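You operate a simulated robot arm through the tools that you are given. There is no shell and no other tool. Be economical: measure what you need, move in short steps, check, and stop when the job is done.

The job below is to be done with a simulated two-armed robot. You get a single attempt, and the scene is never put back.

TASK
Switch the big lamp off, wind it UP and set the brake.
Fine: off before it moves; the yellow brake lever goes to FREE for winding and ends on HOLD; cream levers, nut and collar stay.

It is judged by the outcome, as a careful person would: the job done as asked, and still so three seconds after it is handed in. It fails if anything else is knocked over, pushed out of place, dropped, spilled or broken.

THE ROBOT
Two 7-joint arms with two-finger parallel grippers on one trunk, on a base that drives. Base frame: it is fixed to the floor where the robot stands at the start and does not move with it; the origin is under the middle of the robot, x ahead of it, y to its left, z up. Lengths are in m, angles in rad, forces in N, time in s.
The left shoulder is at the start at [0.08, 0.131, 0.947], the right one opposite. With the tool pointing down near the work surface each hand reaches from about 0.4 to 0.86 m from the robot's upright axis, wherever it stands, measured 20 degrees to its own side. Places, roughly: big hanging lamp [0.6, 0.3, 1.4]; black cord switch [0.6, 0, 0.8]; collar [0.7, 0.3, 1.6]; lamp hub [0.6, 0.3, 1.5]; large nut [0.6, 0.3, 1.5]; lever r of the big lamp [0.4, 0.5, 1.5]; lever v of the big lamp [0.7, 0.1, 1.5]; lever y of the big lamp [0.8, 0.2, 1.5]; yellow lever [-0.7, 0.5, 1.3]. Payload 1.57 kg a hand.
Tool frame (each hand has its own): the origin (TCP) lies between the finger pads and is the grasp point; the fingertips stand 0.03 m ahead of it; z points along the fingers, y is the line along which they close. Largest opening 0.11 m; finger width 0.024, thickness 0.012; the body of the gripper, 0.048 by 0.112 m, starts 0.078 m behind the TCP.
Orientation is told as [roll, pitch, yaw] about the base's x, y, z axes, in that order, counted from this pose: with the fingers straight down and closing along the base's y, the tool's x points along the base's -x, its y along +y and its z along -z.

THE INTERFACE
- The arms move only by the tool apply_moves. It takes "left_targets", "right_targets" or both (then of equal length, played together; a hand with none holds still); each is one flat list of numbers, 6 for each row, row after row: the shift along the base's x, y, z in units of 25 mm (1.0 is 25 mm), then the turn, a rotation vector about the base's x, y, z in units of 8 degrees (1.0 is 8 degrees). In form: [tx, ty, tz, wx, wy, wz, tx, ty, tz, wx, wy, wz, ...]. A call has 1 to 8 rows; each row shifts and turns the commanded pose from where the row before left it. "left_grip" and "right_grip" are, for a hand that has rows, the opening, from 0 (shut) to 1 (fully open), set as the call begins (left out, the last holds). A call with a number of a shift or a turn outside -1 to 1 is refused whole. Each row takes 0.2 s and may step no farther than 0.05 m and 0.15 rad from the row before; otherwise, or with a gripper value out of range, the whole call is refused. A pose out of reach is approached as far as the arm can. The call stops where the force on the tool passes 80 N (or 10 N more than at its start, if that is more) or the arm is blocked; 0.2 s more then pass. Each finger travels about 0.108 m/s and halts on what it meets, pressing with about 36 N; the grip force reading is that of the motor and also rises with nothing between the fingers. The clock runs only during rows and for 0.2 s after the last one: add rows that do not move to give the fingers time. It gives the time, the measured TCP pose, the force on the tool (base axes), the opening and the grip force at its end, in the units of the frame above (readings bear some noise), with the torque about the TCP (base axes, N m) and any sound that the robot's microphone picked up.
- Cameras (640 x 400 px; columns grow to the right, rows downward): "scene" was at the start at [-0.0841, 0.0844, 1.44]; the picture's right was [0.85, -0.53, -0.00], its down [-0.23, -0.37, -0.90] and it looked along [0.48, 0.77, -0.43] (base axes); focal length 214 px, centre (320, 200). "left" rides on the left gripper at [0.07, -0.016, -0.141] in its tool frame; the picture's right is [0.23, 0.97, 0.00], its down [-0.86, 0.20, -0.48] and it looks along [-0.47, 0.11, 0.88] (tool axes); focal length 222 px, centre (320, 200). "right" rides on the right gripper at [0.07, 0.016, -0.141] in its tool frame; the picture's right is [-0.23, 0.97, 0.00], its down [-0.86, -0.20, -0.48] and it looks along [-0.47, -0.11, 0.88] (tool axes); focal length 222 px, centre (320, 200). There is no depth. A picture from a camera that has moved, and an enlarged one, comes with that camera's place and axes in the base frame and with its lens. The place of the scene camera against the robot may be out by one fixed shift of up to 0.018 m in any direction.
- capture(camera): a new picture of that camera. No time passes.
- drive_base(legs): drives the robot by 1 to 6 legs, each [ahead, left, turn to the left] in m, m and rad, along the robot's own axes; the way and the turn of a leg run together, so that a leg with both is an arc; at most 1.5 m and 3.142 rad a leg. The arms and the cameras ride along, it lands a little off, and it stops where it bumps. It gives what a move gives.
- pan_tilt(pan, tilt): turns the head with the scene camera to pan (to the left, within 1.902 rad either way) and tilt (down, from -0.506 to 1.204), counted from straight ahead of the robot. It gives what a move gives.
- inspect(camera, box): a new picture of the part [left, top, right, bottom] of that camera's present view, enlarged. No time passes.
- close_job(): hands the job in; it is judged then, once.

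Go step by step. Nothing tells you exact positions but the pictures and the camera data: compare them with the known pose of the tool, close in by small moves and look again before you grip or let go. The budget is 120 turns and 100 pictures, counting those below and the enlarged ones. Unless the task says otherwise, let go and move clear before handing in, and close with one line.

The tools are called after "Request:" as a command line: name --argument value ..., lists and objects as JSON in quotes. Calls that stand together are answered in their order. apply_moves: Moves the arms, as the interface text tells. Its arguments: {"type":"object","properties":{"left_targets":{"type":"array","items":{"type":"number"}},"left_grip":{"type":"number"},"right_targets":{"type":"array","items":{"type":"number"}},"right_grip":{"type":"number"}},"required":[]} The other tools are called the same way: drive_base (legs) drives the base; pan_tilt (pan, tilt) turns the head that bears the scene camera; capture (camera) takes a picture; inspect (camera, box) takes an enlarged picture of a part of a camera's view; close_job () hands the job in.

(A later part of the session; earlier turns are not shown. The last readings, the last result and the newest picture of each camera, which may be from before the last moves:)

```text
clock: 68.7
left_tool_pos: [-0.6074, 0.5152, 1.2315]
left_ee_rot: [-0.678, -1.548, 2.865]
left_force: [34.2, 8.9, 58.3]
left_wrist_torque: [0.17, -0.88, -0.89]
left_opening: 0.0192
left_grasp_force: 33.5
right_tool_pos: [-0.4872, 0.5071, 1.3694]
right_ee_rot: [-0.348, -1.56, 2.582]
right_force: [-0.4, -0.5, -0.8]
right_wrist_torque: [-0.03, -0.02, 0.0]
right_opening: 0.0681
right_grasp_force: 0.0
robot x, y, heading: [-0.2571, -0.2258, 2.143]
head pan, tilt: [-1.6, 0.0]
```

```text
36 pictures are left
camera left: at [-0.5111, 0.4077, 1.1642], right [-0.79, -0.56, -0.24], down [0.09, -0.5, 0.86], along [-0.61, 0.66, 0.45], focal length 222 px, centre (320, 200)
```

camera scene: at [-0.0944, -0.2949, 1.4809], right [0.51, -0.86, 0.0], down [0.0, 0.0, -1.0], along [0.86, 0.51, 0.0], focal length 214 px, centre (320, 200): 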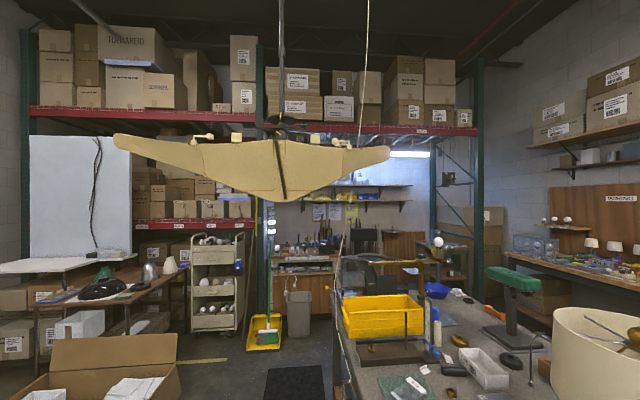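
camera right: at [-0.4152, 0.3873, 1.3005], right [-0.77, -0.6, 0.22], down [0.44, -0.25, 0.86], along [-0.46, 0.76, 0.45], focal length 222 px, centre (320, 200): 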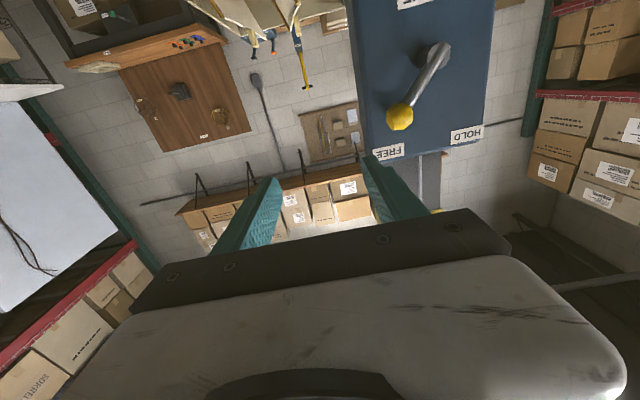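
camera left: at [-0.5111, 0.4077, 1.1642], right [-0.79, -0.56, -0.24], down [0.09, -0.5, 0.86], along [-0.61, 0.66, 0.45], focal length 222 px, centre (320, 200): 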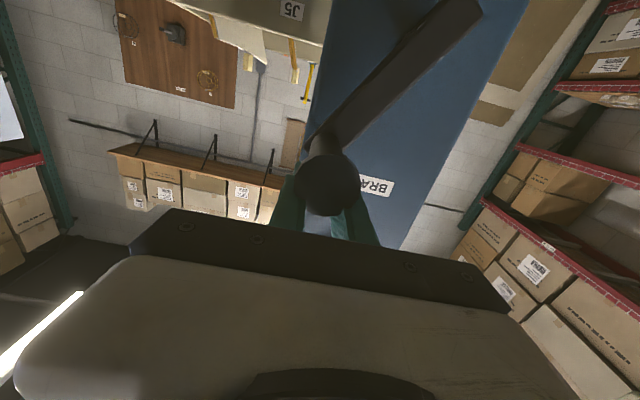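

The force jumped to about 65 N and the fingers slid up on the handle, so this may be the upper stop. I'll recentre the fingers on the handle by lowering slightly and read the forces.

Request:
apply_moves --left_targets '[0, 0, -0.4, 0, 0, 0, 0, 0, -0.3, 0, 0, 0, 0, 0, 0, 0, 0, 0]'

Request:
capture --camera "left"

Request:
inspect --camera "scene" --box '[200, 60, 360, 220]'

```text
clock: 69.0
left_tool_pos: [-0.6059, 0.5164, 1.233]
left_ee_rot: [-1.145, -1.549, -2.954]
left_force: [4.5, 6.5, 17.1]
left_wrist_torque: [0.01, -0.17, 0.05]
left_opening: 0.0001
left_grasp_force: 21.2
right_tool_pos: [-0.4893, 0.5082, 1.3699]
right_ee_rot: [-0.348, -1.555, 2.582]
right_force: [0.6, 0.0, 0.3]
right_wrist_torque: [-0.02, 0.01, 0.02]
right_opening: 0.0681
right_grasp_force: 0.1
robot x, y, heading: [-0.2557, -0.2322, 2.141]
head pan, tilt: [-1.6, 0.0]
stopped in row 1 (left hand): the force on the tool passed its limit at 85 N (the readings are from after the stop); the commanded pose is now the measured one
```

```text
35 pictures are left
camera left: at [-0.5114, 0.4108, 1.1653], right [-0.79, -0.56, -0.25], down [0.09, -0.51, 0.86], along [-0.6, 0.65, 0.46], focal length 222 px, centre (320, 200)
```

left: 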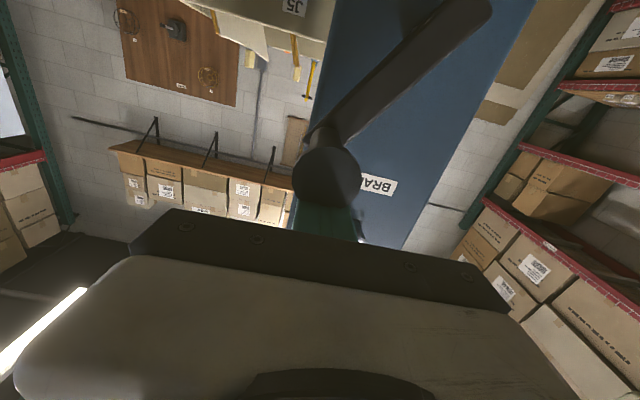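

```text
2.50 times, centred on (280, 140) of scene
camera zoom: at [-0.0964, -0.2933, 1.4812], right [0.51, -0.86, 0.0], down [0.0, 0.0, -1.0], along [0.86, 0.51, 0.0], focal length 536 px, centre (420, 350)
```

zoom: 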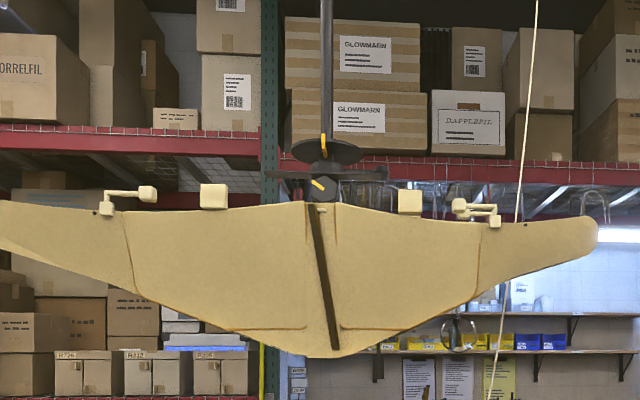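

The fingers slipped off, but the lamp and crank stay put, so the lamp is balanced. I'll back off, open, and regrip the handle, which is now near z 1.21.

Request:
apply_moves --left_targets '[0, 0, 0.3, 0, 0, 0, 0.547, -0.837, 0, 0, 0, 0, 0.547, -0.837, 0, 0, 0, 0, 0.547, -0.837, 0, 0, 0, 0]'

Request:
apply_moves --left_targets '[0, 0, -0.6, 0, 0, 0, 0, 0, -0.6, 0, 0, 0, 0, 0, 0, 0, 0, 0]' --left_grip 1

Request:
capture --camera "left"

```text
clock: 70.0
left_tool_pos: [-0.5678, 0.4529, 1.2361]
left_ee_rot: [-0.814, -1.547, 2.998]
left_force: [0.6, 0.4, -0.7]
left_wrist_torque: [-0.02, 0.0, 0.0]
left_opening: 0.0001
left_grasp_force: 21.2
right_tool_pos: [-0.4898, 0.508, 1.3689]
right_ee_rot: [-0.349, -1.555, 2.583]
right_force: [-1.1, 0.1, -0.3]
right_wrist_torque: [-0.01, 0.0, -0.02]
right_opening: 0.068
right_grasp_force: 0.0
robot x, y, heading: [-0.2576, -0.2293, 2.141]
head pan, tilt: [-1.6, 0.0]
```

```text
clock: 70.8
left_tool_pos: [-0.5693, 0.4538, 1.206]
left_ee_rot: [-0.813, -1.547, 3.001]
left_force: [-0.1, 0.4, 0.1]
left_wrist_torque: [-0.02, -0.02, -0.01]
left_opening: 0.1102
left_grasp_force: 0.1
right_tool_pos: [-0.4895, 0.5096, 1.3693]
right_ee_rot: [-0.353, -1.554, 2.589]
right_force: [0.1, -0.1, 0.3]
right_wrist_torque: [0.01, 0.0, 0.02]
right_opening: 0.0684
right_grasp_force: 0.1
robot x, y, heading: [-0.2578, -0.2278, 2.142]
head pan, tilt: [-1.6, 0.0]
```

```text
33 pictures are left
camera left: at [-0.4729, 0.3475, 1.1393], right [-0.79, -0.56, -0.24], down [0.09, -0.5, 0.86], along [-0.61, 0.66, 0.45], focal length 222 px, centre (320, 200)
```

left: 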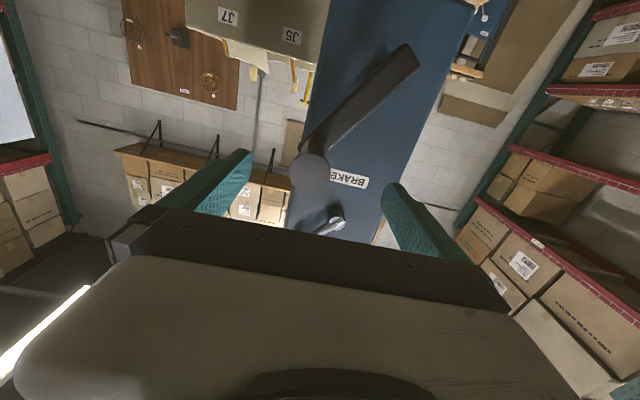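

The handle is well placed between the fingers. I'll advance, grip, and test a small step further counter-clockwise.

Request:
apply_moves --left_targets '[-0.346, 0.97, 0, 0, 0, 0, -0.547, 0.837, 0, 0, 0, 0, -0.547, 0.837, 0, 0, 0, 0]'

Request:
apply_moves --left_targets '[0, 0, 0, 0, 0, 0, 0, 0, 0, 0, 0, 0, 0, 0, 0, 0, 0, 0, 0, 0, 0, 0, 0, 0]' --left_grip 0

Request:
apply_moves --left_targets '[-0.3, -0.196, 0.22, 0, 0, 0, -0.31, -0.2, 0.19, 0, 0, 0]'

Request:
inspect --camera "scene" --box '[200, 60, 360, 220]'

```text
clock: 71.6
left_tool_pos: [-0.6056, 0.5203, 1.2071]
left_ee_rot: [-0.798, -1.549, 2.984]
left_force: [-0.4, 0.3, 1.0]
left_wrist_torque: [-0.01, 0.02, -0.02]
left_opening: 0.1099
left_grasp_force: 0.1
right_tool_pos: [-0.4902, 0.5082, 1.3702]
right_ee_rot: [-0.359, -1.554, 2.593]
right_force: [0.2, -0.2, -0.5]
right_wrist_torque: [-0.01, -0.02, -0.02]
right_opening: 0.068
right_grasp_force: 0.0
robot x, y, heading: [-0.2551, -0.2305, 2.144]
head pan, tilt: [-1.6, 0.0]
```

```text
clock: 72.6
left_tool_pos: [-0.6053, 0.5199, 1.2073]
left_ee_rot: [-0.822, -1.546, 3.01]
left_force: [-0.4, 0.5, -1.3]
left_wrist_torque: [0.12, 0.1, 2.62]
left_opening: 0.0264
left_grasp_force: 37.4
right_tool_pos: [-0.4899, 0.508, 1.3688]
right_ee_rot: [-0.351, -1.556, 2.584]
right_force: [0.5, 0.9, 0.3]
right_wrist_torque: [0.0, 0.02, 0.0]
right_opening: 0.0681
right_grasp_force: 0.0
robot x, y, heading: [-0.2561, -0.2305, 2.138]
head pan, tilt: [-1.6, 0.0]
```

```text
clock: 73.2
left_tool_pos: [-0.6187, 0.5106, 1.2178]
left_ee_rot: [-0.823, -1.547, 3.007]
left_force: [8.0, 4.0, -2.4]
left_wrist_torque: [-0.98, -1.08, 2.38]
left_opening: 0.0265
left_grasp_force: 37.8
right_tool_pos: [-0.4899, 0.5085, 1.3696]
right_ee_rot: [-0.329, -1.555, 2.565]
right_force: [0.2, 0.2, -0.6]
right_wrist_torque: [0.01, 0.01, 0.0]
right_opening: 0.0685
right_grasp_force: 0.0
robot x, y, heading: [-0.2615, -0.227, 2.143]
head pan, tilt: [-1.6, 0.0]
```

```text
2.50 times, centred on (280, 140) of scene
camera zoom: at [-0.0969, -0.2928, 1.4813], right [0.51, -0.86, 0.0], down [0.0, 0.0, -1.0], along [0.86, 0.51, 0.0], focal length 536 px, centre (420, 350)
```

zoom: 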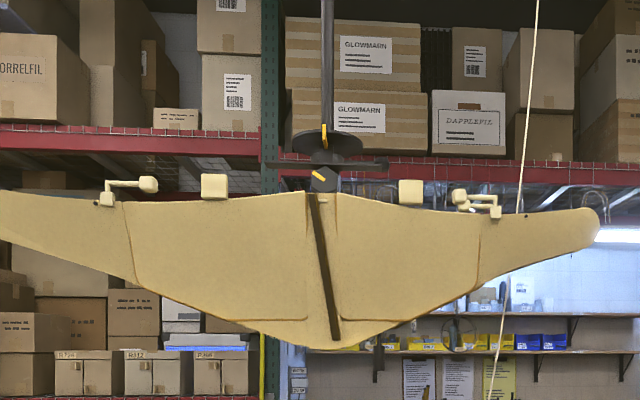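

It still winds freely, so that was only a path mismatch. I'll continue with a corrected arc over the top.

Request:
apply_moves --left_targets '[-0.713, -0.466, 0.388, 0, 0, 0, -0.804, -0.525, 0.108, 0, 0, 0, -0.804, -0.525, -0.108, 0, 0, 0, -0.76, -0.497, -0.324, 0, 0, 0]'

Request:
capture --camera "scene"

Request:
capture --camera "left"

```text
clock: 74.2
left_tool_pos: [-0.7009, 0.4559, 1.216]
left_ee_rot: [-0.694, -1.545, 2.886]
left_force: [15.0, -17.2, -7.2]
left_wrist_torque: [-0.5, -0.61, 2.44]
left_opening: 0.0262
left_grasp_force: 37.5
right_tool_pos: [-0.4894, 0.5072, 1.37]
right_ee_rot: [-0.371, -1.558, 2.604]
right_force: [-0.3, -0.9, -0.4]
right_wrist_torque: [-0.04, 0.01, 0.03]
right_opening: 0.0682
right_grasp_force: 0.1
robot x, y, heading: [-0.2557, -0.2268, 2.138]
head pan, tilt: [-1.6, 0.0]
```

```text
31 pictures are left
camera scene: at [-0.0967, -0.2939, 1.4812], right [0.52, -0.86, 0.0], down [0.0, 0.0, -1.0], along [0.86, 0.52, 0.0], focal length 214 px, centre (320, 200)
```

scene: 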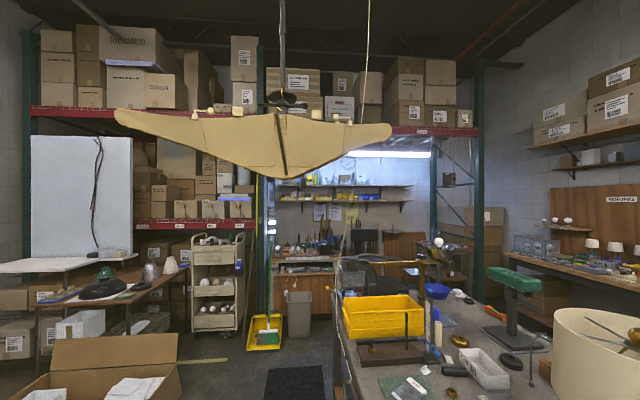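

```text
30 pictures are left
camera left: at [-0.6038, 0.3502, 1.1499], right [-0.79, -0.57, -0.24], down [0.1, -0.5, 0.86], along [-0.61, 0.65, 0.45], focal length 222 px, centre (320, 200)
```

left: 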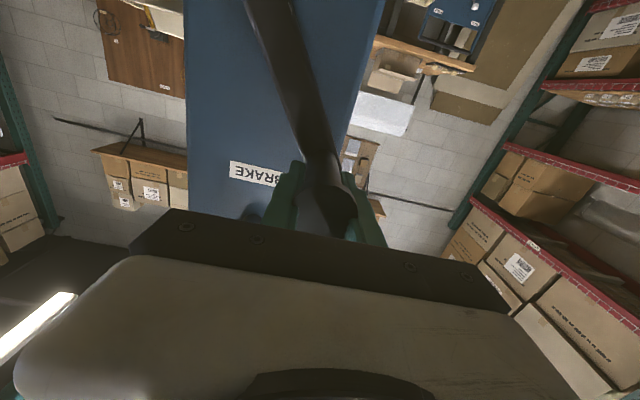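

The lamp has risen about 0.34 m. I'll look at the post and counterweight for any UP mark or scale.

Request:
pan_tilt --pan 0.05 --tilt 0.45

Request:
capture --camera "scene"

Request:
pan_tilt --pan -1.6 --tilt -0.45

Request:
capture --camera "scene"

```text
clock: 75.9
left_tool_pos: [-0.6983, 0.4579, 1.2199]
left_ee_rot: [-0.886, -1.549, 3.072]
left_force: [0.5, -11.7, -4.3]
left_wrist_torque: [0.13, 0.45, 2.52]
left_opening: 0.0267
left_grasp_force: 37.6
right_tool_pos: [-0.4912, 0.508, 1.3699]
right_ee_rot: [-0.38, -1.555, 2.613]
right_force: [0.4, 0.9, -0.8]
right_wrist_torque: [0.0, -0.01, 0.04]
right_opening: 0.0681
right_grasp_force: 0.1
robot x, y, heading: [-0.2562, -0.2328, 2.143]
head pan, tilt: [0.051, 0.45]
```

```text
29 pictures are left
camera scene: at [-0.228, -0.2652, 1.4396], right [0.81, 0.58, 0.0], down [0.25, -0.35, -0.9], along [-0.52, 0.73, -0.43], focal length 214 px, centre (320, 200)
```

scene: 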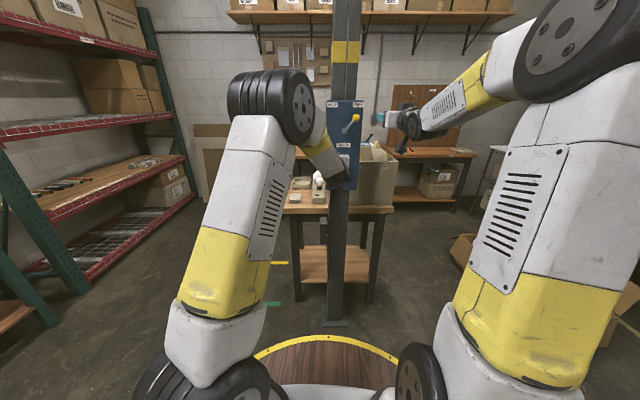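

```text
clock: 77.6
left_tool_pos: [-0.6974, 0.4594, 1.2204]
left_ee_rot: [-0.896, -1.547, 3.082]
left_force: [-6.8, -5.2, 6.1]
left_wrist_torque: [-0.12, 0.04, 2.5]
left_opening: 0.0264
left_grasp_force: 37.7
right_tool_pos: [-0.4898, 0.5075, 1.3699]
right_ee_rot: [-0.381, -1.557, 2.616]
right_force: [0.3, 0.3, -0.4]
right_wrist_torque: [0.0, 0.02, 0.0]
right_opening: 0.0682
right_grasp_force: 0.0
robot x, y, heading: [-0.2565, -0.2258, 2.141]
head pan, tilt: [-1.6, -0.45]
```

```text
28 pictures are left
camera scene: at [-0.1146, -0.3039, 1.5179], right [0.52, -0.86, 0.0], down [0.37, 0.22, -0.9], along [0.77, 0.46, 0.44], focal length 214 px, centre (320, 200)
```

scene: 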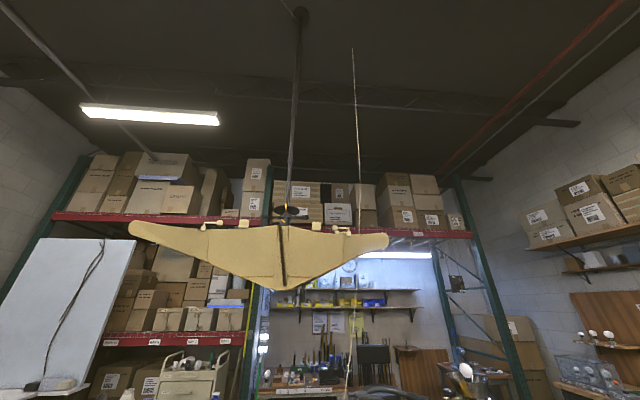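

No mark is visible near the lamp. I'll zoom in on the post below the panel.

Request:
pan_tilt --pan 0.05 --tilt 0.45

Request:
inspect --camera "scene" --box '[290, 90, 410, 330]'

Request:
inspect --camera "left" --box '[180, 0, 420, 150]'

```text
clock: 79.3
left_tool_pos: [-0.6972, 0.4592, 1.2206]
left_ee_rot: [-0.898, -1.547, 3.084]
left_force: [-8.7, -0.9, 13.7]
left_wrist_torque: [-0.15, -0.09, 2.55]
left_opening: 0.0266
left_grasp_force: 37.4
right_tool_pos: [-0.4905, 0.5071, 1.3707]
right_ee_rot: [-0.381, -1.555, 2.617]
right_force: [-0.3, 0.2, 0.2]
right_wrist_torque: [-0.02, -0.01, -0.01]
right_opening: 0.068
right_grasp_force: 0.1
robot x, y, heading: [-0.2552, -0.2261, 2.136]
head pan, tilt: [0.051, 0.45]
```

```text
1.67 times, centred on (350, 210) of scene
camera zoom: at [-0.2282, -0.2652, 1.4396], right [0.81, 0.58, 0.0], down [0.25, -0.35, -0.9], along [-0.52, 0.73, -0.43], focal length 358 px, centre (270, 183)
```

zoom: 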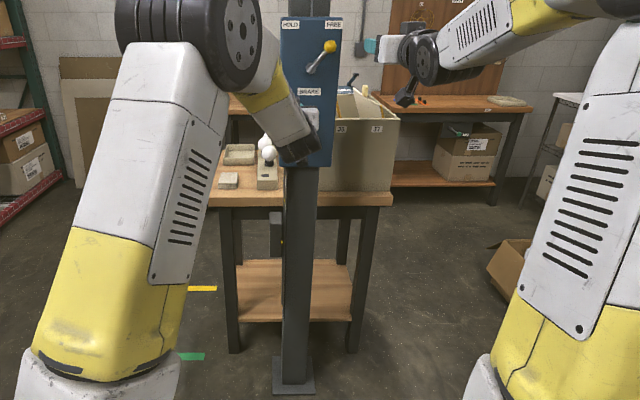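

```text
2.67 times, centred on (300, 75) of left
camera zoom: at [-0.6014, 0.3527, 1.152], right [-0.79, -0.56, -0.24], down [0.09, -0.5, 0.86], along [-0.61, 0.65, 0.45], focal length 592 px, centre (373, 533)
```

zoom: 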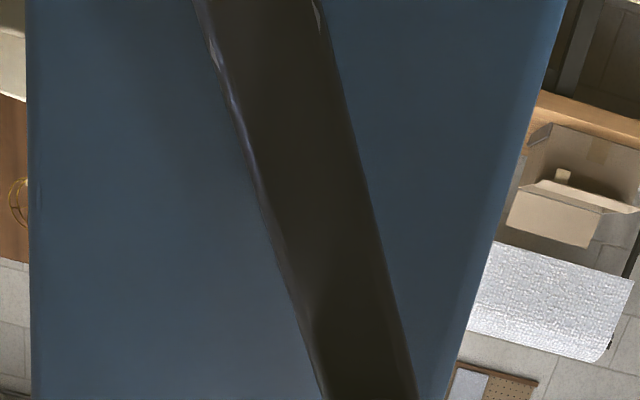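

Request:
inspect --camera "scene" --box '[295, 185, 365, 245]'

Request:
inspect --camera "scene" --box '[295, 245, 365, 325]'

```text
6.67 times, centred on (330, 215) of scene
camera zoom: at [-0.2282, -0.2652, 1.4396], right [0.81, 0.58, 0.0], down [0.25, -0.35, -0.9], along [-0.52, 0.73, -0.43], focal length 1430 px, centre (253, 100)
```

zoom: 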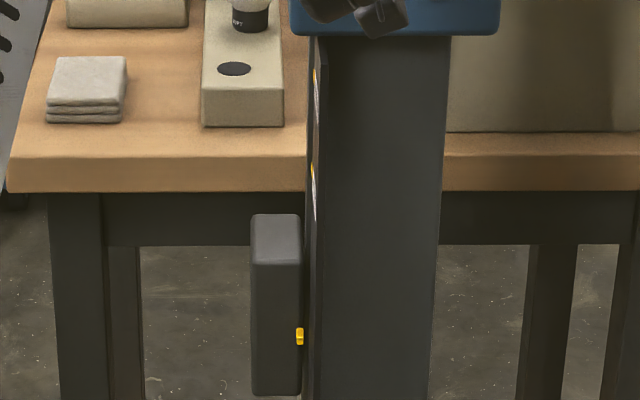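

```text
5.00 times, centred on (330, 285) of scene
camera zoom: at [-0.2282, -0.2652, 1.4396], right [0.81, 0.58, 0.0], down [0.25, -0.35, -0.9], along [-0.52, 0.73, -0.43], focal length 1072 px, centre (270, -225)
```

zoom: 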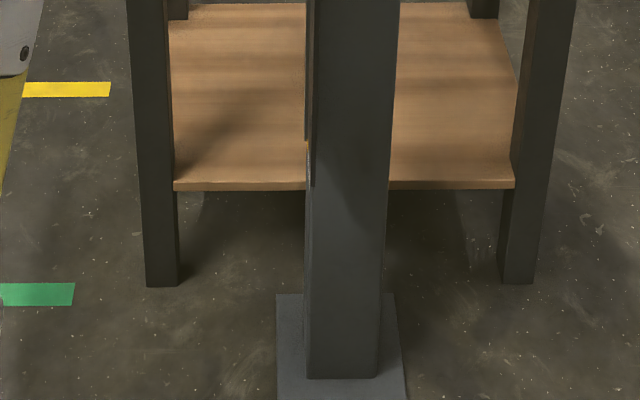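

The counterweight has a yellow pointer running along a marked scale on the post's left side. I need to read it, so I'll release the crank (it's balanced), back off, and swing the left wrist camera round to view that face.

Request:
apply_moves --left_targets '[0, 0, 0, 0, 0, 0, 0, 0, 0, 0, 0, 0, 0, 0, 0, 0, 0, 0, 0, 0, 0, 0, 0, 0, 0.547, -0.837, 0, 0, 0, 0, 0.547, -0.837, 0, 0, 0, 0, 0.547, -0.837, 0, 0, 0, 0, 0.547, -0.837, 0, 0, 0, 0]' --left_grip 1

Request:
apply_moves --left_targets '[-0.837, -0.547, -0.5, -0.785, -0.513, 0, -0.837, -0.547, -0.5, -0.785, -0.513, 0, -0.837, -0.547, -0.5, -0.785, -0.513, 0, -0.837, -0.547, -0.5, -0.785, -0.513, 0, -0.837, -0.547, -0.5, 0, 0, -1, -0.837, -0.547, -0.5, 0, 0, -1, -0.837, -0.547, -0.5, 0, 0, -1, -0.837, -0.547, -0.5, 0, 0, -1]'

Request:
capture --camera "left"

```text
clock: 81.1
left_tool_pos: [-0.6424, 0.3766, 1.2195]
left_ee_rot: [-0.799, -1.547, 2.984]
left_force: [-0.2, 0.9, -0.1]
left_wrist_torque: [0.01, 0.04, -0.04]
left_opening: 0.1101
left_grasp_force: 0.1
right_tool_pos: [-0.4884, 0.5091, 1.3705]
right_ee_rot: [-0.351, -1.555, 2.585]
right_force: [0.5, 0.3, -0.7]
right_wrist_torque: [-0.02, -0.03, -0.02]
right_opening: 0.0683
right_grasp_force: 0.1
robot x, y, heading: [-0.2576, -0.227, 2.145]
head pan, tilt: [0.051, 0.45]
```

```text
clock: 83.1
left_tool_pos: [-0.7644, 0.2957, 1.1268]
left_ee_rot: [0.022, -1.043, 1.526]
left_force: [0.1, 0.8, -0.2]
left_wrist_torque: [-0.05, 0.03, 0.08]
left_opening: 0.1099
left_grasp_force: 0.0
right_tool_pos: [-0.4891, 0.5096, 1.3686]
right_ee_rot: [-0.263, -1.553, 2.495]
right_force: [1.1, 2.1, 0.2]
right_wrist_torque: [0.04, 0.02, 0.18]
right_opening: 0.068
right_grasp_force: 0.1
robot x, y, heading: [-0.2612, -0.228, 2.139]
head pan, tilt: [0.051, 0.45]
stopped in row 8 (left hand): the arm was blocked; the commanded pose is now the measured one
```

```text
23 pictures are left
camera left: at [-0.7522, 0.1381, 1.1379], right [-0.98, -0.09, -0.18], down [-0.19, 0.02, 0.98], along [-0.09, 1.0, -0.04], focal length 222 px, centre (320, 200)
```

left: 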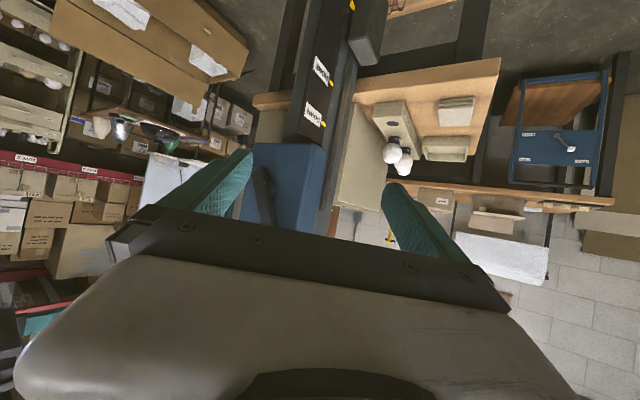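

The scale labels are visible now; I'll enlarge them.

Request:
inspect --camera "left" --box '[285, 0, 385, 140]'

Request:
inspect --camera "left" --box '[300, 50, 340, 135]'

```text
2.86 times, centred on (335, 70) of left
camera zoom: at [-0.7522, 0.1381, 1.1379], right [-0.98, -0.09, -0.18], down [-0.19, 0.02, 0.98], along [-0.09, 1.0, -0.04], focal length 635 px, centre (277, 571)
```

zoom: 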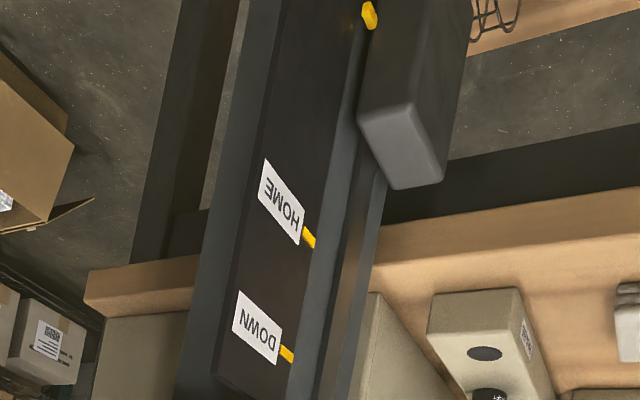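

```text
4.71 times, centred on (320, 92) of left
camera zoom: at [-0.7522, 0.1381, 1.1379], right [-0.98, -0.09, -0.18], down [-0.19, 0.02, 0.98], along [-0.09, 1.0, -0.04], focal length 1045 px, centre (320, 706)
```

zoom: 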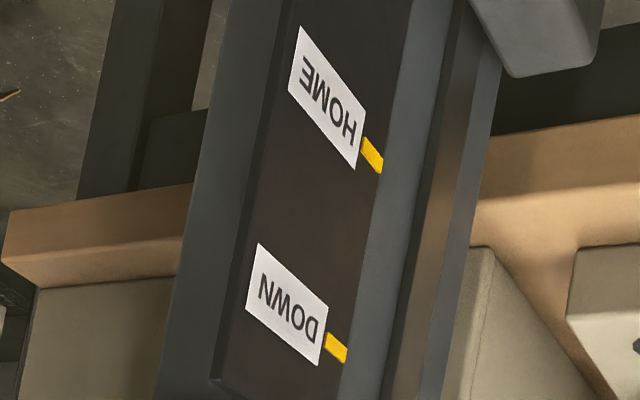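

The scale reads DOWN at the top, then HOME; UP should be lower, and the pointer has gone past HOME. I'll tilt the left camera down to confirm the UP mark.

Request:
apply_moves --left_targets '[0, -0.3, -0.6, -0.95, 0.04, 0, 0, -0.3, -0.6, -0.95, 0.04, 0, 0, -0.3, -0.6, -0.95, 0.04, 0]'

Request:
inspect --camera "left" --box '[240, 0, 440, 180]'

```text
clock: 83.9
left_tool_pos: [-0.7681, 0.2705, 1.0824]
left_ee_rot: [0.023, -0.643, 1.532]
left_force: [-0.8, -0.8, -0.1]
left_wrist_torque: [0.03, -0.01, -0.01]
left_opening: 0.11
left_grasp_force: 0.1
right_tool_pos: [-0.491, 0.5088, 1.3691]
right_ee_rot: [-0.371, -1.556, 2.606]
right_force: [-0.2, 0.1, -0.4]
right_wrist_torque: [0.02, 0.0, -0.01]
right_opening: 0.0684
right_grasp_force: 0.0
robot x, y, heading: [-0.2571, -0.2249, 2.145]
head pan, tilt: [0.051, 0.45]
```

```text
2.22 times, centred on (340, 90) of left
camera zoom: at [-0.7554, 0.1291, 1.1525], right [-0.98, -0.16, -0.12], down [-0.17, 0.4, 0.9], along [-0.09, 0.9, -0.42], focal length 494 px, centre (276, 444)
```

zoom: 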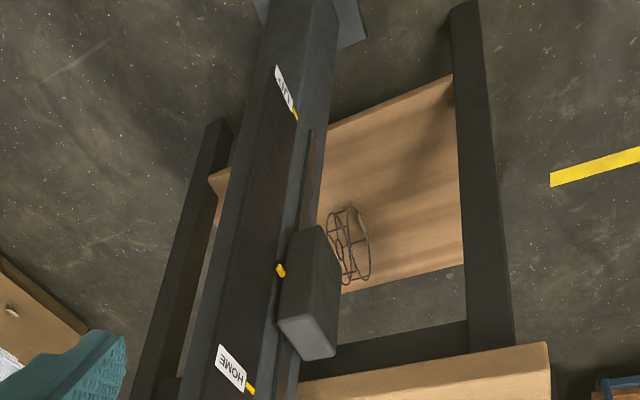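

The UP mark is confirmed, and the pointer is about 36% of the way from HOME to UP, so roughly one more full turn is needed. I'll bring the left hand back to the handle.

Request:
apply_moves --left_targets '[0, 0.3, 0.6, 0.95, -0.04, 0, 0, 0.3, 0.6, 0.95, -0.04, 0, 0, 0.3, 0.6, 0.95, -0.04, 0, 0.56, 0.37, 0.4, 0, 0, 0.92, 0.56, 0.37, 0.4, 0, 0, 0.92, 0.56, 0.37, 0.4, 0, 0, 0.92, 0.56, 0.37, 0.4, 0, 0, 0.92, 0.56, 0.37, 0.4, 0, 0, 0.92]'

Request:
apply_moves --left_targets '[0.56, 0.37, 0.42, 0.735, 0.519, 0, 0.56, 0.37, 0.42, 0.735, 0.519, 0, 0.56, 0.37, 0.42, 0.735, 0.519, 0, 0.56, 0.37, 0.42, 0.735, 0.519, 0]'

Request:
capture --camera "left"

```text
clock: 85.9
left_tool_pos: [-0.8743, 0.2245, 1.1371]
left_ee_rot: [0.028, -0.983, 2.497]
left_force: [-0.9, -0.2, -0.1]
left_wrist_torque: [0.01, -0.01, -0.06]
left_opening: 0.1101
left_grasp_force: 0.0
right_tool_pos: [-0.4925, 0.5083, 1.3687]
right_ee_rot: [-0.356, -1.554, 2.59]
right_force: [-0.8, -0.7, 0.2]
right_wrist_torque: [0.02, 0.01, -0.09]
right_opening: 0.0682
right_grasp_force: 0.0
robot x, y, heading: [-0.2594, -0.2294, 2.146]
head pan, tilt: [0.051, 0.45]
stopped in row 8 (left hand): the arm was blocked; the commanded pose is now the measured one
```

```text
clock: 86.9
left_tool_pos: [-0.8168, 0.2635, 1.181]
left_ee_rot: [-0.939, -1.392, -2.866]
left_force: [-0.3, 0.6, 1.6]
left_wrist_torque: [0.0, -0.01, -0.04]
left_opening: 0.11
left_grasp_force: 0.0
right_tool_pos: [-0.491, 0.5065, 1.3688]
right_ee_rot: [-0.361, -1.555, 2.596]
right_force: [-0.4, 0.0, 0.1]
right_wrist_torque: [-0.04, 0.02, 0.02]
right_opening: 0.068
right_grasp_force: 0.0
robot x, y, heading: [-0.258, -0.2293, 2.138]
head pan, tilt: [0.051, 0.45]
```

```text
19 pictures are left
camera left: at [-0.6847, 0.1918, 1.1298], right [-0.55, -0.75, -0.36], down [0.11, -0.49, 0.86], along [-0.83, 0.43, 0.35], focal length 222 px, centre (320, 200)
```

left: 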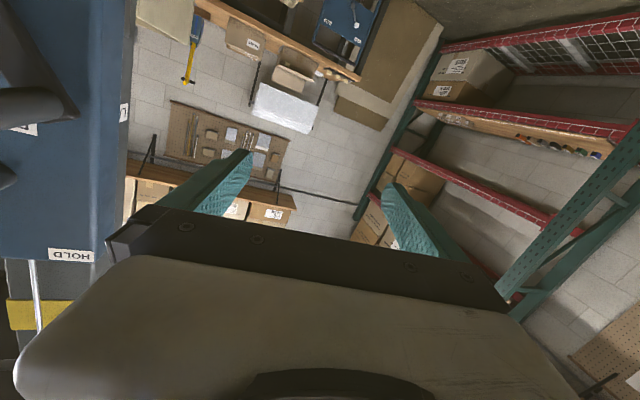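

The left arm was blocked by something, probably the right upper arm or forearm. I'll check the posture in the scene view.

Request:
pan_tilt --pan -0.1 --tilt 0.5

Request:
capture --camera "scene"

```text
clock: 87.6
left_tool_pos: [-0.8174, 0.2624, 1.1809]
left_ee_rot: [-0.923, -1.391, -2.883]
left_force: [-0.3, 0.2, -1.4]
left_wrist_torque: [0.04, -0.01, -0.02]
left_opening: 0.11
left_grasp_force: 0.1
right_tool_pos: [-0.4909, 0.5076, 1.3707]
right_ee_rot: [-0.351, -1.555, 2.589]
right_force: [-0.1, -0.5, 0.2]
right_wrist_torque: [0.03, 0.02, 0.02]
right_opening: 0.0685
right_grasp_force: 0.0
robot x, y, heading: [-0.2562, -0.2281, 2.142]
head pan, tilt: [-0.099, 0.499]
```

```text
18 pictures are left
camera scene: at [-0.2159, -0.2586, 1.4351], right [0.89, 0.46, 0.0], down [0.22, -0.43, -0.88], along [-0.4, 0.78, -0.48], focal length 214 px, centre (320, 200)
```

scene: 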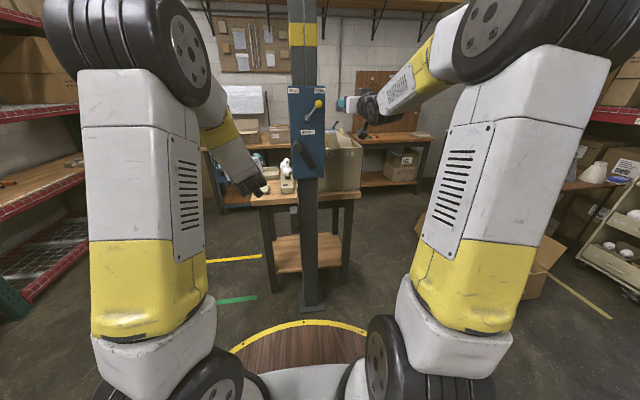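

The arms are well separated and the crank hasn't moved. I'll correct the orientation while moving right to the staging point.

Request:
apply_moves --left_targets '[0.87, 0.56, 0.2, 0, 0, -0.7, 0.87, 0.56, 0.2, 0, 0, -0.7, 0.87, 0.56, 0.2, 0, 0, -0.7, 0.87, 0.56, 0.2, 0.6, 0.41, 0, 0.87, 0.56, 0.2, -0.3, 0.45, 0, 0.87, 0.56, 0.2, -0.3, 0.45, 0, 0.87, 0.56, 0.2, 0, 0, 0, 0.87, 0.56, 0.2, 0, 0, 0]'

Request:
capture --camera "left"

```text
clock: 89.4
left_tool_pos: [-0.6432, 0.3753, 1.2206]
left_ee_rot: [0.965, -1.564, 1.214]
left_force: [0.0, -0.3, 0.3]
left_wrist_torque: [0.01, -0.03, -0.01]
left_opening: 0.11
left_grasp_force: 0.0
right_tool_pos: [-0.4921, 0.5066, 1.3691]
right_ee_rot: [-0.361, -1.555, 2.597]
right_force: [0.1, 0.0, 1.2]
right_wrist_torque: [-0.03, 0.0, -0.05]
right_opening: 0.068
right_grasp_force: 0.1
robot x, y, heading: [-0.2597, -0.2288, 2.141]
head pan, tilt: [-0.099, 0.499]
```

```text
17 pictures are left
camera left: at [-0.5495, 0.2677, 1.1505], right [-0.8, -0.56, -0.22], down [0.11, -0.5, 0.86], along [-0.59, 0.66, 0.46], focal length 222 px, centre (320, 200)
```

left: 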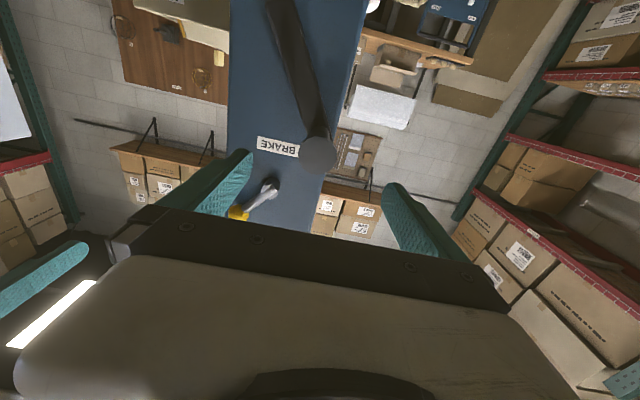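

Aligned again. I'll lower 1 cm, advance, and grip.

Request:
apply_moves --left_targets '[-0.547, 0.837, -0.2, 0, 0, 0, -0.547, 0.837, -0.2, 0, 0, 0, -0.547, 0.837, 0, 0, 0, 0, -0.547, 0.837, 0, 0, 0, 0]'

Request:
apply_moves --left_targets '[0, 0, 0, 0, 0, 0, 0, 0, 0, 0, 0, 0, 0, 0, 0, 0, 0, 0, 0, 0, 0, 0, 0, 0]' --left_grip 0

```text
clock: 90.4
left_tool_pos: [-0.6969, 0.4596, 1.2089]
left_ee_rot: [0.976, -1.564, 1.204]
left_force: [0.5, 0.4, 0.9]
left_wrist_torque: [0.01, -0.03, -0.01]
left_opening: 0.11
left_grasp_force: 0.1
right_tool_pos: [-0.4914, 0.5079, 1.3688]
right_ee_rot: [-0.357, -1.556, 2.592]
right_force: [0.1, 1.0, 0.0]
right_wrist_torque: [0.0, 0.0, 0.0]
right_opening: 0.0683
right_grasp_force: 0.0
robot x, y, heading: [-0.2569, -0.2275, 2.14]
head pan, tilt: [-0.099, 0.499]
```

```text
clock: 91.4
left_tool_pos: [-0.6973, 0.4592, 1.2099]
left_ee_rot: [0.986, -1.563, 1.193]
left_force: [0.9, 1.5, -0.4]
left_wrist_torque: [0.04, 0.03, 2.71]
left_opening: 0.0273
left_grasp_force: 37.7
right_tool_pos: [-0.4902, 0.5078, 1.3689]
right_ee_rot: [-0.346, -1.553, 2.581]
right_force: [0.5, 0.3, -0.3]
right_wrist_torque: [-0.03, 0.0, -0.02]
right_opening: 0.0681
right_grasp_force: 0.0
robot x, y, heading: [-0.2579, -0.2282, 2.143]
head pan, tilt: [-0.099, 0.499]
```

Gripped. I'll wind the down-stroke on the left side in two halves, checking forces between.

Request:
apply_moves --left_targets '[-0.67, -0.438, -0.509, 0, 0, 0, -0.558, -0.364, -0.673, 0, 0, 0, -0.419, -0.274, -0.806, 0, 0, 0, -0.258, -0.169, -0.896, 0, 0, 0, -0.085, -0.056, -0.943, 0, 0, 0]'

```text
clock: 92.6
left_tool_pos: [-0.7403, 0.4302, 1.1129]
left_ee_rot: [0.857, -1.563, 1.312]
left_force: [26.0, 24.0, 1.9]
left_wrist_torque: [-0.03, -0.19, 2.95]
left_opening: 0.0279
left_grasp_force: 37.8
right_tool_pos: [-0.4891, 0.5098, 1.3695]
right_ee_rot: [-0.264, -1.556, 2.5]
right_force: [-0.3, -0.1, 0.2]
right_wrist_torque: [0.0, 0.0, 0.05]
right_opening: 0.0683
right_grasp_force: 0.0
robot x, y, heading: [-0.257, -0.226, 2.138]
head pan, tilt: [-0.099, 0.499]
```

The side force shows the hub is about 4 mm further right than assumed. I'll correct for that and continue.

Request:
apply_moves --left_targets '[0.2, 0.13, -0.94, 0, 0, 0, 0.37, 0.242, -0.89, 0, 0, 0, 0.42, 0.275, -0.79, 0, 0, 0, 0.555, 0.363, -0.66, 0, 0, 0, 0.665, 0.435, -0.49, 0, 0, 0]'

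```text
clock: 93.8
left_tool_pos: [-0.6972, 0.46, 1.0155]
left_ee_rot: [0.569, -1.558, 1.617]
left_force: [-14.1, 20.5, 2.5]
left_wrist_torque: [-0.35, -0.41, 2.69]
left_opening: 0.027
left_grasp_force: 37.9
right_tool_pos: [-0.4939, 0.5085, 1.3689]
right_ee_rot: [-0.325, -1.555, 2.561]
right_force: [0.1, 0.8, 0.2]
right_wrist_torque: [-0.04, -0.01, 0.02]
right_opening: 0.0682
right_grasp_force: 0.1
robot x, y, heading: [-0.2594, -0.2274, 2.141]
head pan, tilt: [-0.099, 0.499]
```

Nearly at the bottom with modest forces. I'll continue through the bottom and up the right side.

Request:
apply_moves --left_targets '[0.75, 0.49, -0.25, 0, 0, 0, 0.789, 0.516, -0.09, 0, 0, 0, 0.787, 0.515, 0.111, 0, 0, 0, 0.748, 0.489, 0.318, 0, 0, 0]'

Request:
apply_moves --left_targets '[0.67, 0.438, 0.509, 0, 0, 0, 0.558, 0.364, 0.673, 0, 0, 0, 0.419, 0.274, 0.806, 0, 0, 0]'

```text
clock: 94.8
left_tool_pos: [-0.6122, 0.5153, 1.0238]
left_ee_rot: [1.252, -1.566, 0.921]
left_force: [-8.3, 17.9, -7.6]
left_wrist_torque: [-0.4, -0.56, 2.64]
left_opening: 0.0273
left_grasp_force: 37.7
right_tool_pos: [-0.4913, 0.5102, 1.3687]
right_ee_rot: [-0.316, -1.555, 2.552]
right_force: [-0.5, 0.9, -0.9]
right_wrist_torque: [-0.04, -0.01, 0.02]
right_opening: 0.0681
right_grasp_force: 0.1
robot x, y, heading: [-0.2572, -0.2296, 2.138]
head pan, tilt: [-0.099, 0.499]
```

```text
clock: 95.6
left_tool_pos: [-0.5754, 0.5382, 1.0745]
left_ee_rot: [2.032, -1.568, 0.148]
left_force: [-13.2, 0.2, -0.9]
left_wrist_torque: [-0.54, -0.69, 2.4]
left_opening: 0.027
left_grasp_force: 38.1
right_tool_pos: [-0.4918, 0.5074, 1.3689]
right_ee_rot: [-0.367, -1.555, 2.601]
right_force: [0.0, -0.7, 0.5]
right_wrist_torque: [-0.01, 0.0, -0.01]
right_opening: 0.0682
right_grasp_force: 0.2
robot x, y, heading: [-0.2568, -0.2294, 2.142]
head pan, tilt: [-0.099, 0.499]
```

Forces are low, at about 425° of an estimated 567°. I'll continue with the refitted arc.

Request:
apply_moves --left_targets '[0.251, 0.164, 0.884, 0, 0, 0, 0.077, 0.05, 0.928, 0, 0, 0, -0.104, -0.068, 0.924, 0, 0, 0, -0.271, -0.177, 0.876, 0, 0, 0]'

Request:
pan_tilt --pan 0.05 --tilt 0.6

Request:
capture --camera "scene"

```text
clock: 96.6
left_tool_pos: [-0.5697, 0.5408, 1.1695]
left_ee_rot: [2.74, -1.565, -0.568]
left_force: [7.3, 16.1, 6.0]
left_wrist_torque: [-0.48, -0.83, 2.16]
left_opening: 0.0272
left_grasp_force: 37.8
right_tool_pos: [-0.4902, 0.5093, 1.3699]
right_ee_rot: [-0.314, -1.555, 2.551]
right_force: [0.6, -0.8, -0.7]
right_wrist_torque: [0.03, -0.02, -0.02]
right_opening: 0.0682
right_grasp_force: 0.2
robot x, y, heading: [-0.2591, -0.2284, 2.138]
head pan, tilt: [-0.099, 0.499]
```

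```text
clock: 97.3
left_tool_pos: [-0.5683, 0.5408, 1.1644]
left_ee_rot: [1.319, -1.565, 0.849]
left_force: [22.5, 37.0, 15.3]
left_wrist_torque: [1.11, 0.24, 2.61]
left_opening: 0.0273
left_grasp_force: 38.3
right_tool_pos: [-0.4879, 0.5086, 1.37]
right_ee_rot: [-0.255, -1.555, 2.487]
right_force: [0.2, 0.5, 0.1]
right_wrist_torque: [0.01, 0.01, 0.04]
right_opening: 0.0685
right_grasp_force: 0.2
robot x, y, heading: [-0.2581, -0.2271, 2.141]
head pan, tilt: [0.051, 0.6]
```

```text
16 pictures are left
camera scene: at [-0.2243, -0.2662, 1.4261], right [0.81, 0.58, 0.0], down [0.33, -0.46, -0.83], along [-0.48, 0.67, -0.56], focal length 214 px, centre (320, 200)
```

scene: 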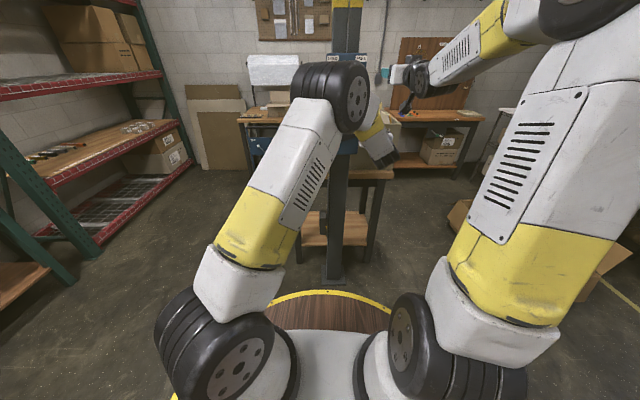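

Request:
inspect --camera "scene" --box '[300, 190, 360, 290]'

```text
4.00 times, centred on (330, 240) of scene
camera zoom: at [-0.2243, -0.2662, 1.4261], right [0.81, 0.58, 0.0], down [0.33, -0.46, -0.83], along [-0.48, 0.67, -0.56], focal length 858 px, centre (280, 40)
```

zoom: 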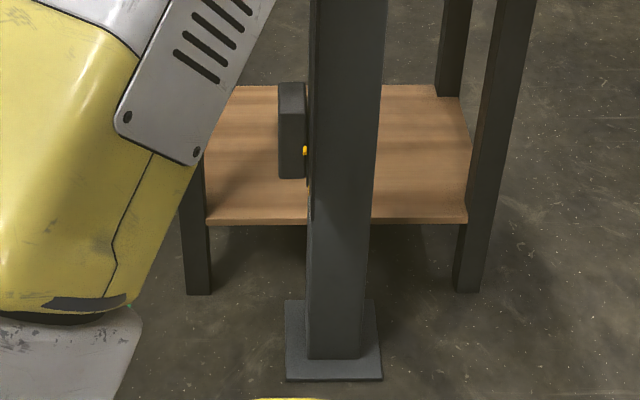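

The pointer is about 66 mm above the UP mark, which is about 86° of crank. I'll continue over the top.

Request:
apply_moves --left_targets '[-0.432, -0.282, 0.776, 0, 0, 0, -0.566, -0.37, 0.644, 0, 0, 0, -0.673, -0.44, 0.472, 0, 0, 0]'

```text
clock: 98.1
left_tool_pos: [-0.6212, 0.509, 1.2096]
left_ee_rot: [0.919, -1.562, 1.266]
left_force: [0.3, 0.3, 0.1]
left_wrist_torque: [-0.04, 0.01, -0.01]
left_opening: 0.0
left_grasp_force: 21.3
right_tool_pos: [-0.4921, 0.5082, 1.3692]
right_ee_rot: [-0.34, -1.554, 2.578]
right_force: [0.2, 0.2, 0.8]
right_wrist_torque: [0.01, -0.01, 0.04]
right_opening: 0.0683
right_grasp_force: 0.2
robot x, y, heading: [-0.2551, -0.2305, 2.146]
head pan, tilt: [0.051, 0.6]
```

The fingers slipped off again. I'll look at where the handle is now.

Request:
capture --camera "left"

```text
14 pictures are left
camera left: at [-0.5267, 0.4022, 1.1399], right [-0.8, -0.56, -0.22], down [0.11, -0.5, 0.86], along [-0.59, 0.66, 0.46], focal length 222 px, centre (320, 200)
```

left: 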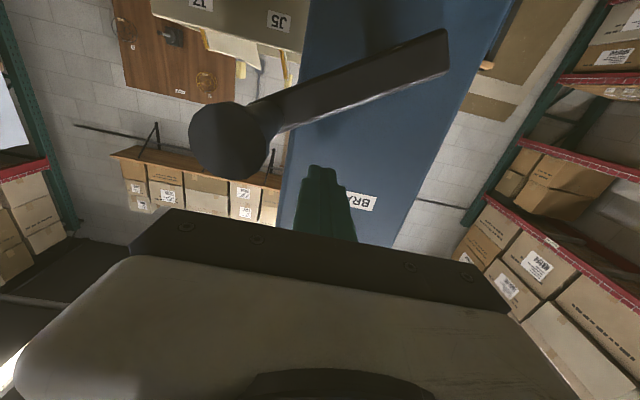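

The handle stayed at about 302°. I'll back off, open, roll the hand about 35° so the fingers close along the direction of motion there, and line up with the handle at z 1.175.

Request:
apply_moves --left_targets '[0.547, -0.837, 0, 0, 0, 0, 0.547, -0.837, 0, 0, 0, 0, 0.547, -0.837, 0, -0.547, 0.837, 0, 0.547, -0.837, 0, -0.547, 0.837, 0, 0.57, 0.375, -0.46, -0.547, 0.837, 0, 0.57, 0.375, -0.46, -0.547, 0.837, 0, 0.57, 0.375, -0.46, -0.22, 0.33, 0]' --left_grip 1

Request:
capture --camera "left"

```text
clock: 99.7
left_tool_pos: [-0.5206, 0.4567, 1.1748]
left_ee_rot: [1.595, -0.949, 0.586]
left_force: [-0.1, -0.2, 0.4]
left_wrist_torque: [0.03, -0.02, -0.02]
left_opening: 0.1099
left_grasp_force: 0.1
right_tool_pos: [-0.4908, 0.5073, 1.3702]
right_ee_rot: [-0.361, -1.554, 2.597]
right_force: [0.1, -0.4, -0.6]
right_wrist_torque: [0.01, -0.01, -0.02]
right_opening: 0.068
right_grasp_force: 0.2
robot x, y, heading: [-0.2562, -0.2262, 2.14]
head pan, tilt: [0.051, 0.6]
```

```text
13 pictures are left
camera left: at [-0.4629, 0.3242, 1.1068], right [-0.76, -0.53, 0.38], down [0.55, -0.21, 0.8], along [-0.35, 0.82, 0.45], focal length 222 px, centre (320, 200)
```

left: 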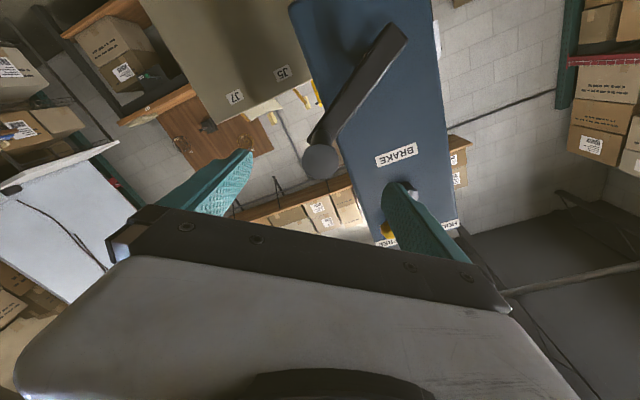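

Aligned. I'll advance and grip.

Request:
apply_moves --left_targets '[-0.71, 0.73, 0, 0, 0, 0, -0.547, 0.837, 0, 0, 0, 0, -0.547, 0.837, 0, 0, 0, 0, -0.547, 0.837, 0, 0, 0, 0]'

Request:
apply_moves --left_targets '[0, 0, 0, 0, 0, 0, 0, 0, 0, 0, 0, 0, 0, 0, 0, 0, 0, 0, 0, 0, 0, 0, 0, 0]' --left_grip 0

```text
clock: 100.7
left_tool_pos: [-0.5788, 0.5375, 1.1751]
left_ee_rot: [1.595, -0.951, 0.586]
left_force: [0.3, -0.2, 0.3]
left_wrist_torque: [0.0, -0.02, 0.01]
left_opening: 0.1102
left_grasp_force: 0.1
right_tool_pos: [-0.491, 0.5087, 1.3697]
right_ee_rot: [-0.357, -1.556, 2.592]
right_force: [0.6, -0.8, -0.3]
right_wrist_torque: [0.02, 0.0, 0.0]
right_opening: 0.0682
right_grasp_force: 0.1
robot x, y, heading: [-0.2571, -0.2294, 2.142]
head pan, tilt: [0.051, 0.6]
```

```text
clock: 101.7
left_tool_pos: [-0.5779, 0.5381, 1.1748]
left_ee_rot: [1.593, -0.952, 0.585]
left_force: [3.3, 3.9, -4.6]
left_wrist_torque: [1.21, 0.85, 1.96]
left_opening: 0.0264
left_grasp_force: 36.8
right_tool_pos: [-0.4909, 0.5078, 1.3695]
right_ee_rot: [-0.335, -1.556, 2.571]
right_force: [0.5, -0.3, 0.9]
right_wrist_torque: [-0.02, -0.04, -0.04]
right_opening: 0.0679
right_grasp_force: 0.0
robot x, y, heading: [-0.2554, -0.2286, 2.14]
head pan, tilt: [0.051, 0.6]
```

Gripped. I'll wind on gently with slight co-rotation.

Request:
apply_moves --left_targets '[-0.385, -0.252, 0.592, 0.27, -0.42, 0, -0.506, -0.33, 0.556, 0.27, -0.42, 0, -0.586, -0.383, 0.428, 0.27, -0.42, 0]'

```text
clock: 102.5
left_tool_pos: [-0.6156, 0.5107, 1.2179]
left_ee_rot: [1.598, -1.163, 0.583]
left_force: [19.4, -13.8, 3.1]
left_wrist_torque: [0.26, -0.19, 2.57]
left_opening: 0.0266
left_grasp_force: 37.5
right_tool_pos: [-0.4886, 0.5074, 1.3704]
right_ee_rot: [-0.365, -1.557, 2.601]
right_force: [-0.6, -0.4, -0.1]
right_wrist_torque: [-0.01, -0.03, -0.03]
right_opening: 0.0684
right_grasp_force: 0.1
robot x, y, heading: [-0.2541, -0.2273, 2.143]
head pan, tilt: [0.051, 0.6]
```

Request:
apply_moves --left_targets '[-0.643, -0.42, 0.268, 0.27, -0.42, 0, -0.676, -0.442, 0.12, 0.27, -0.42, 0, -0.686, -0.449, -0.02, 0.27, -0.42, 0]'

Request:
inspect --camera "scene" --box '[300, 190, 360, 290]'

```text
clock: 103.3
left_tool_pos: [-0.6671, 0.4789, 1.2249]
left_ee_rot: [1.57, -1.37, 0.614]
left_force: [16.5, -19.0, 5.5]
left_wrist_torque: [0.04, -0.16, 2.6]
left_opening: 0.0271
left_grasp_force: 37.4
right_tool_pos: [-0.4906, 0.5055, 1.3713]
right_ee_rot: [-0.38, -1.558, 2.617]
right_force: [-0.6, 0.3, -1.2]
right_wrist_torque: [0.0, -0.01, -0.04]
right_opening: 0.068
right_grasp_force: 0.1
robot x, y, heading: [-0.2561, -0.2257, 2.145]
head pan, tilt: [0.051, 0.6]
```

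```text
4.00 times, centred on (330, 240) of scene
camera zoom: at [-0.2251, -0.2691, 1.426], right [0.81, 0.58, 0.0], down [0.33, -0.46, -0.83], along [-0.48, 0.67, -0.56], focal length 858 px, centre (280, 40)
```

zoom: 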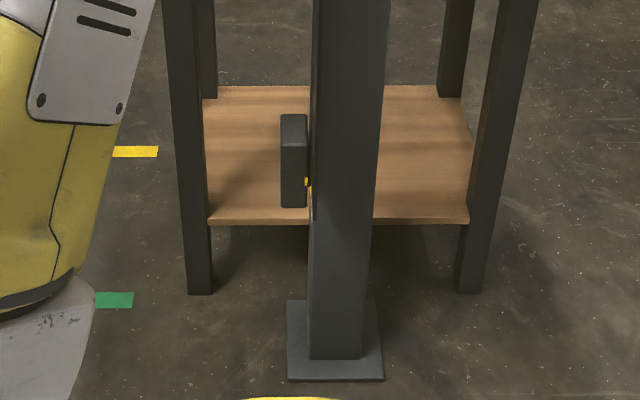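

Very close to the mark; I'll enlarge it.

Request:
inspect --camera "scene" --box '[318, 226, 336, 246]'

```text
16.00 times, centred on (327, 236) of scene
camera zoom: at [-0.2251, -0.2691, 1.426], right [0.81, 0.58, 0.0], down [0.33, -0.46, -0.83], along [-0.48, 0.67, -0.56], focal length 3432 px, centre (208, -376)
```

zoom: 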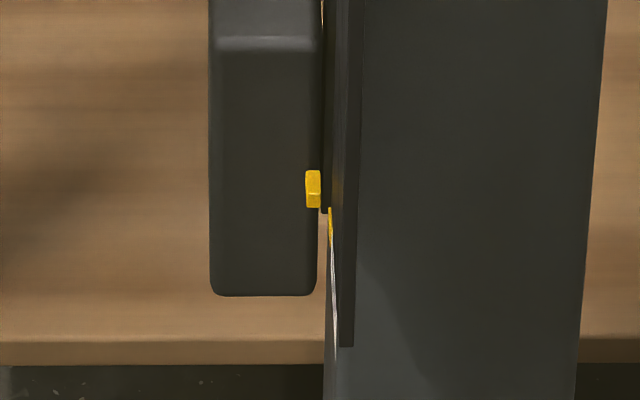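

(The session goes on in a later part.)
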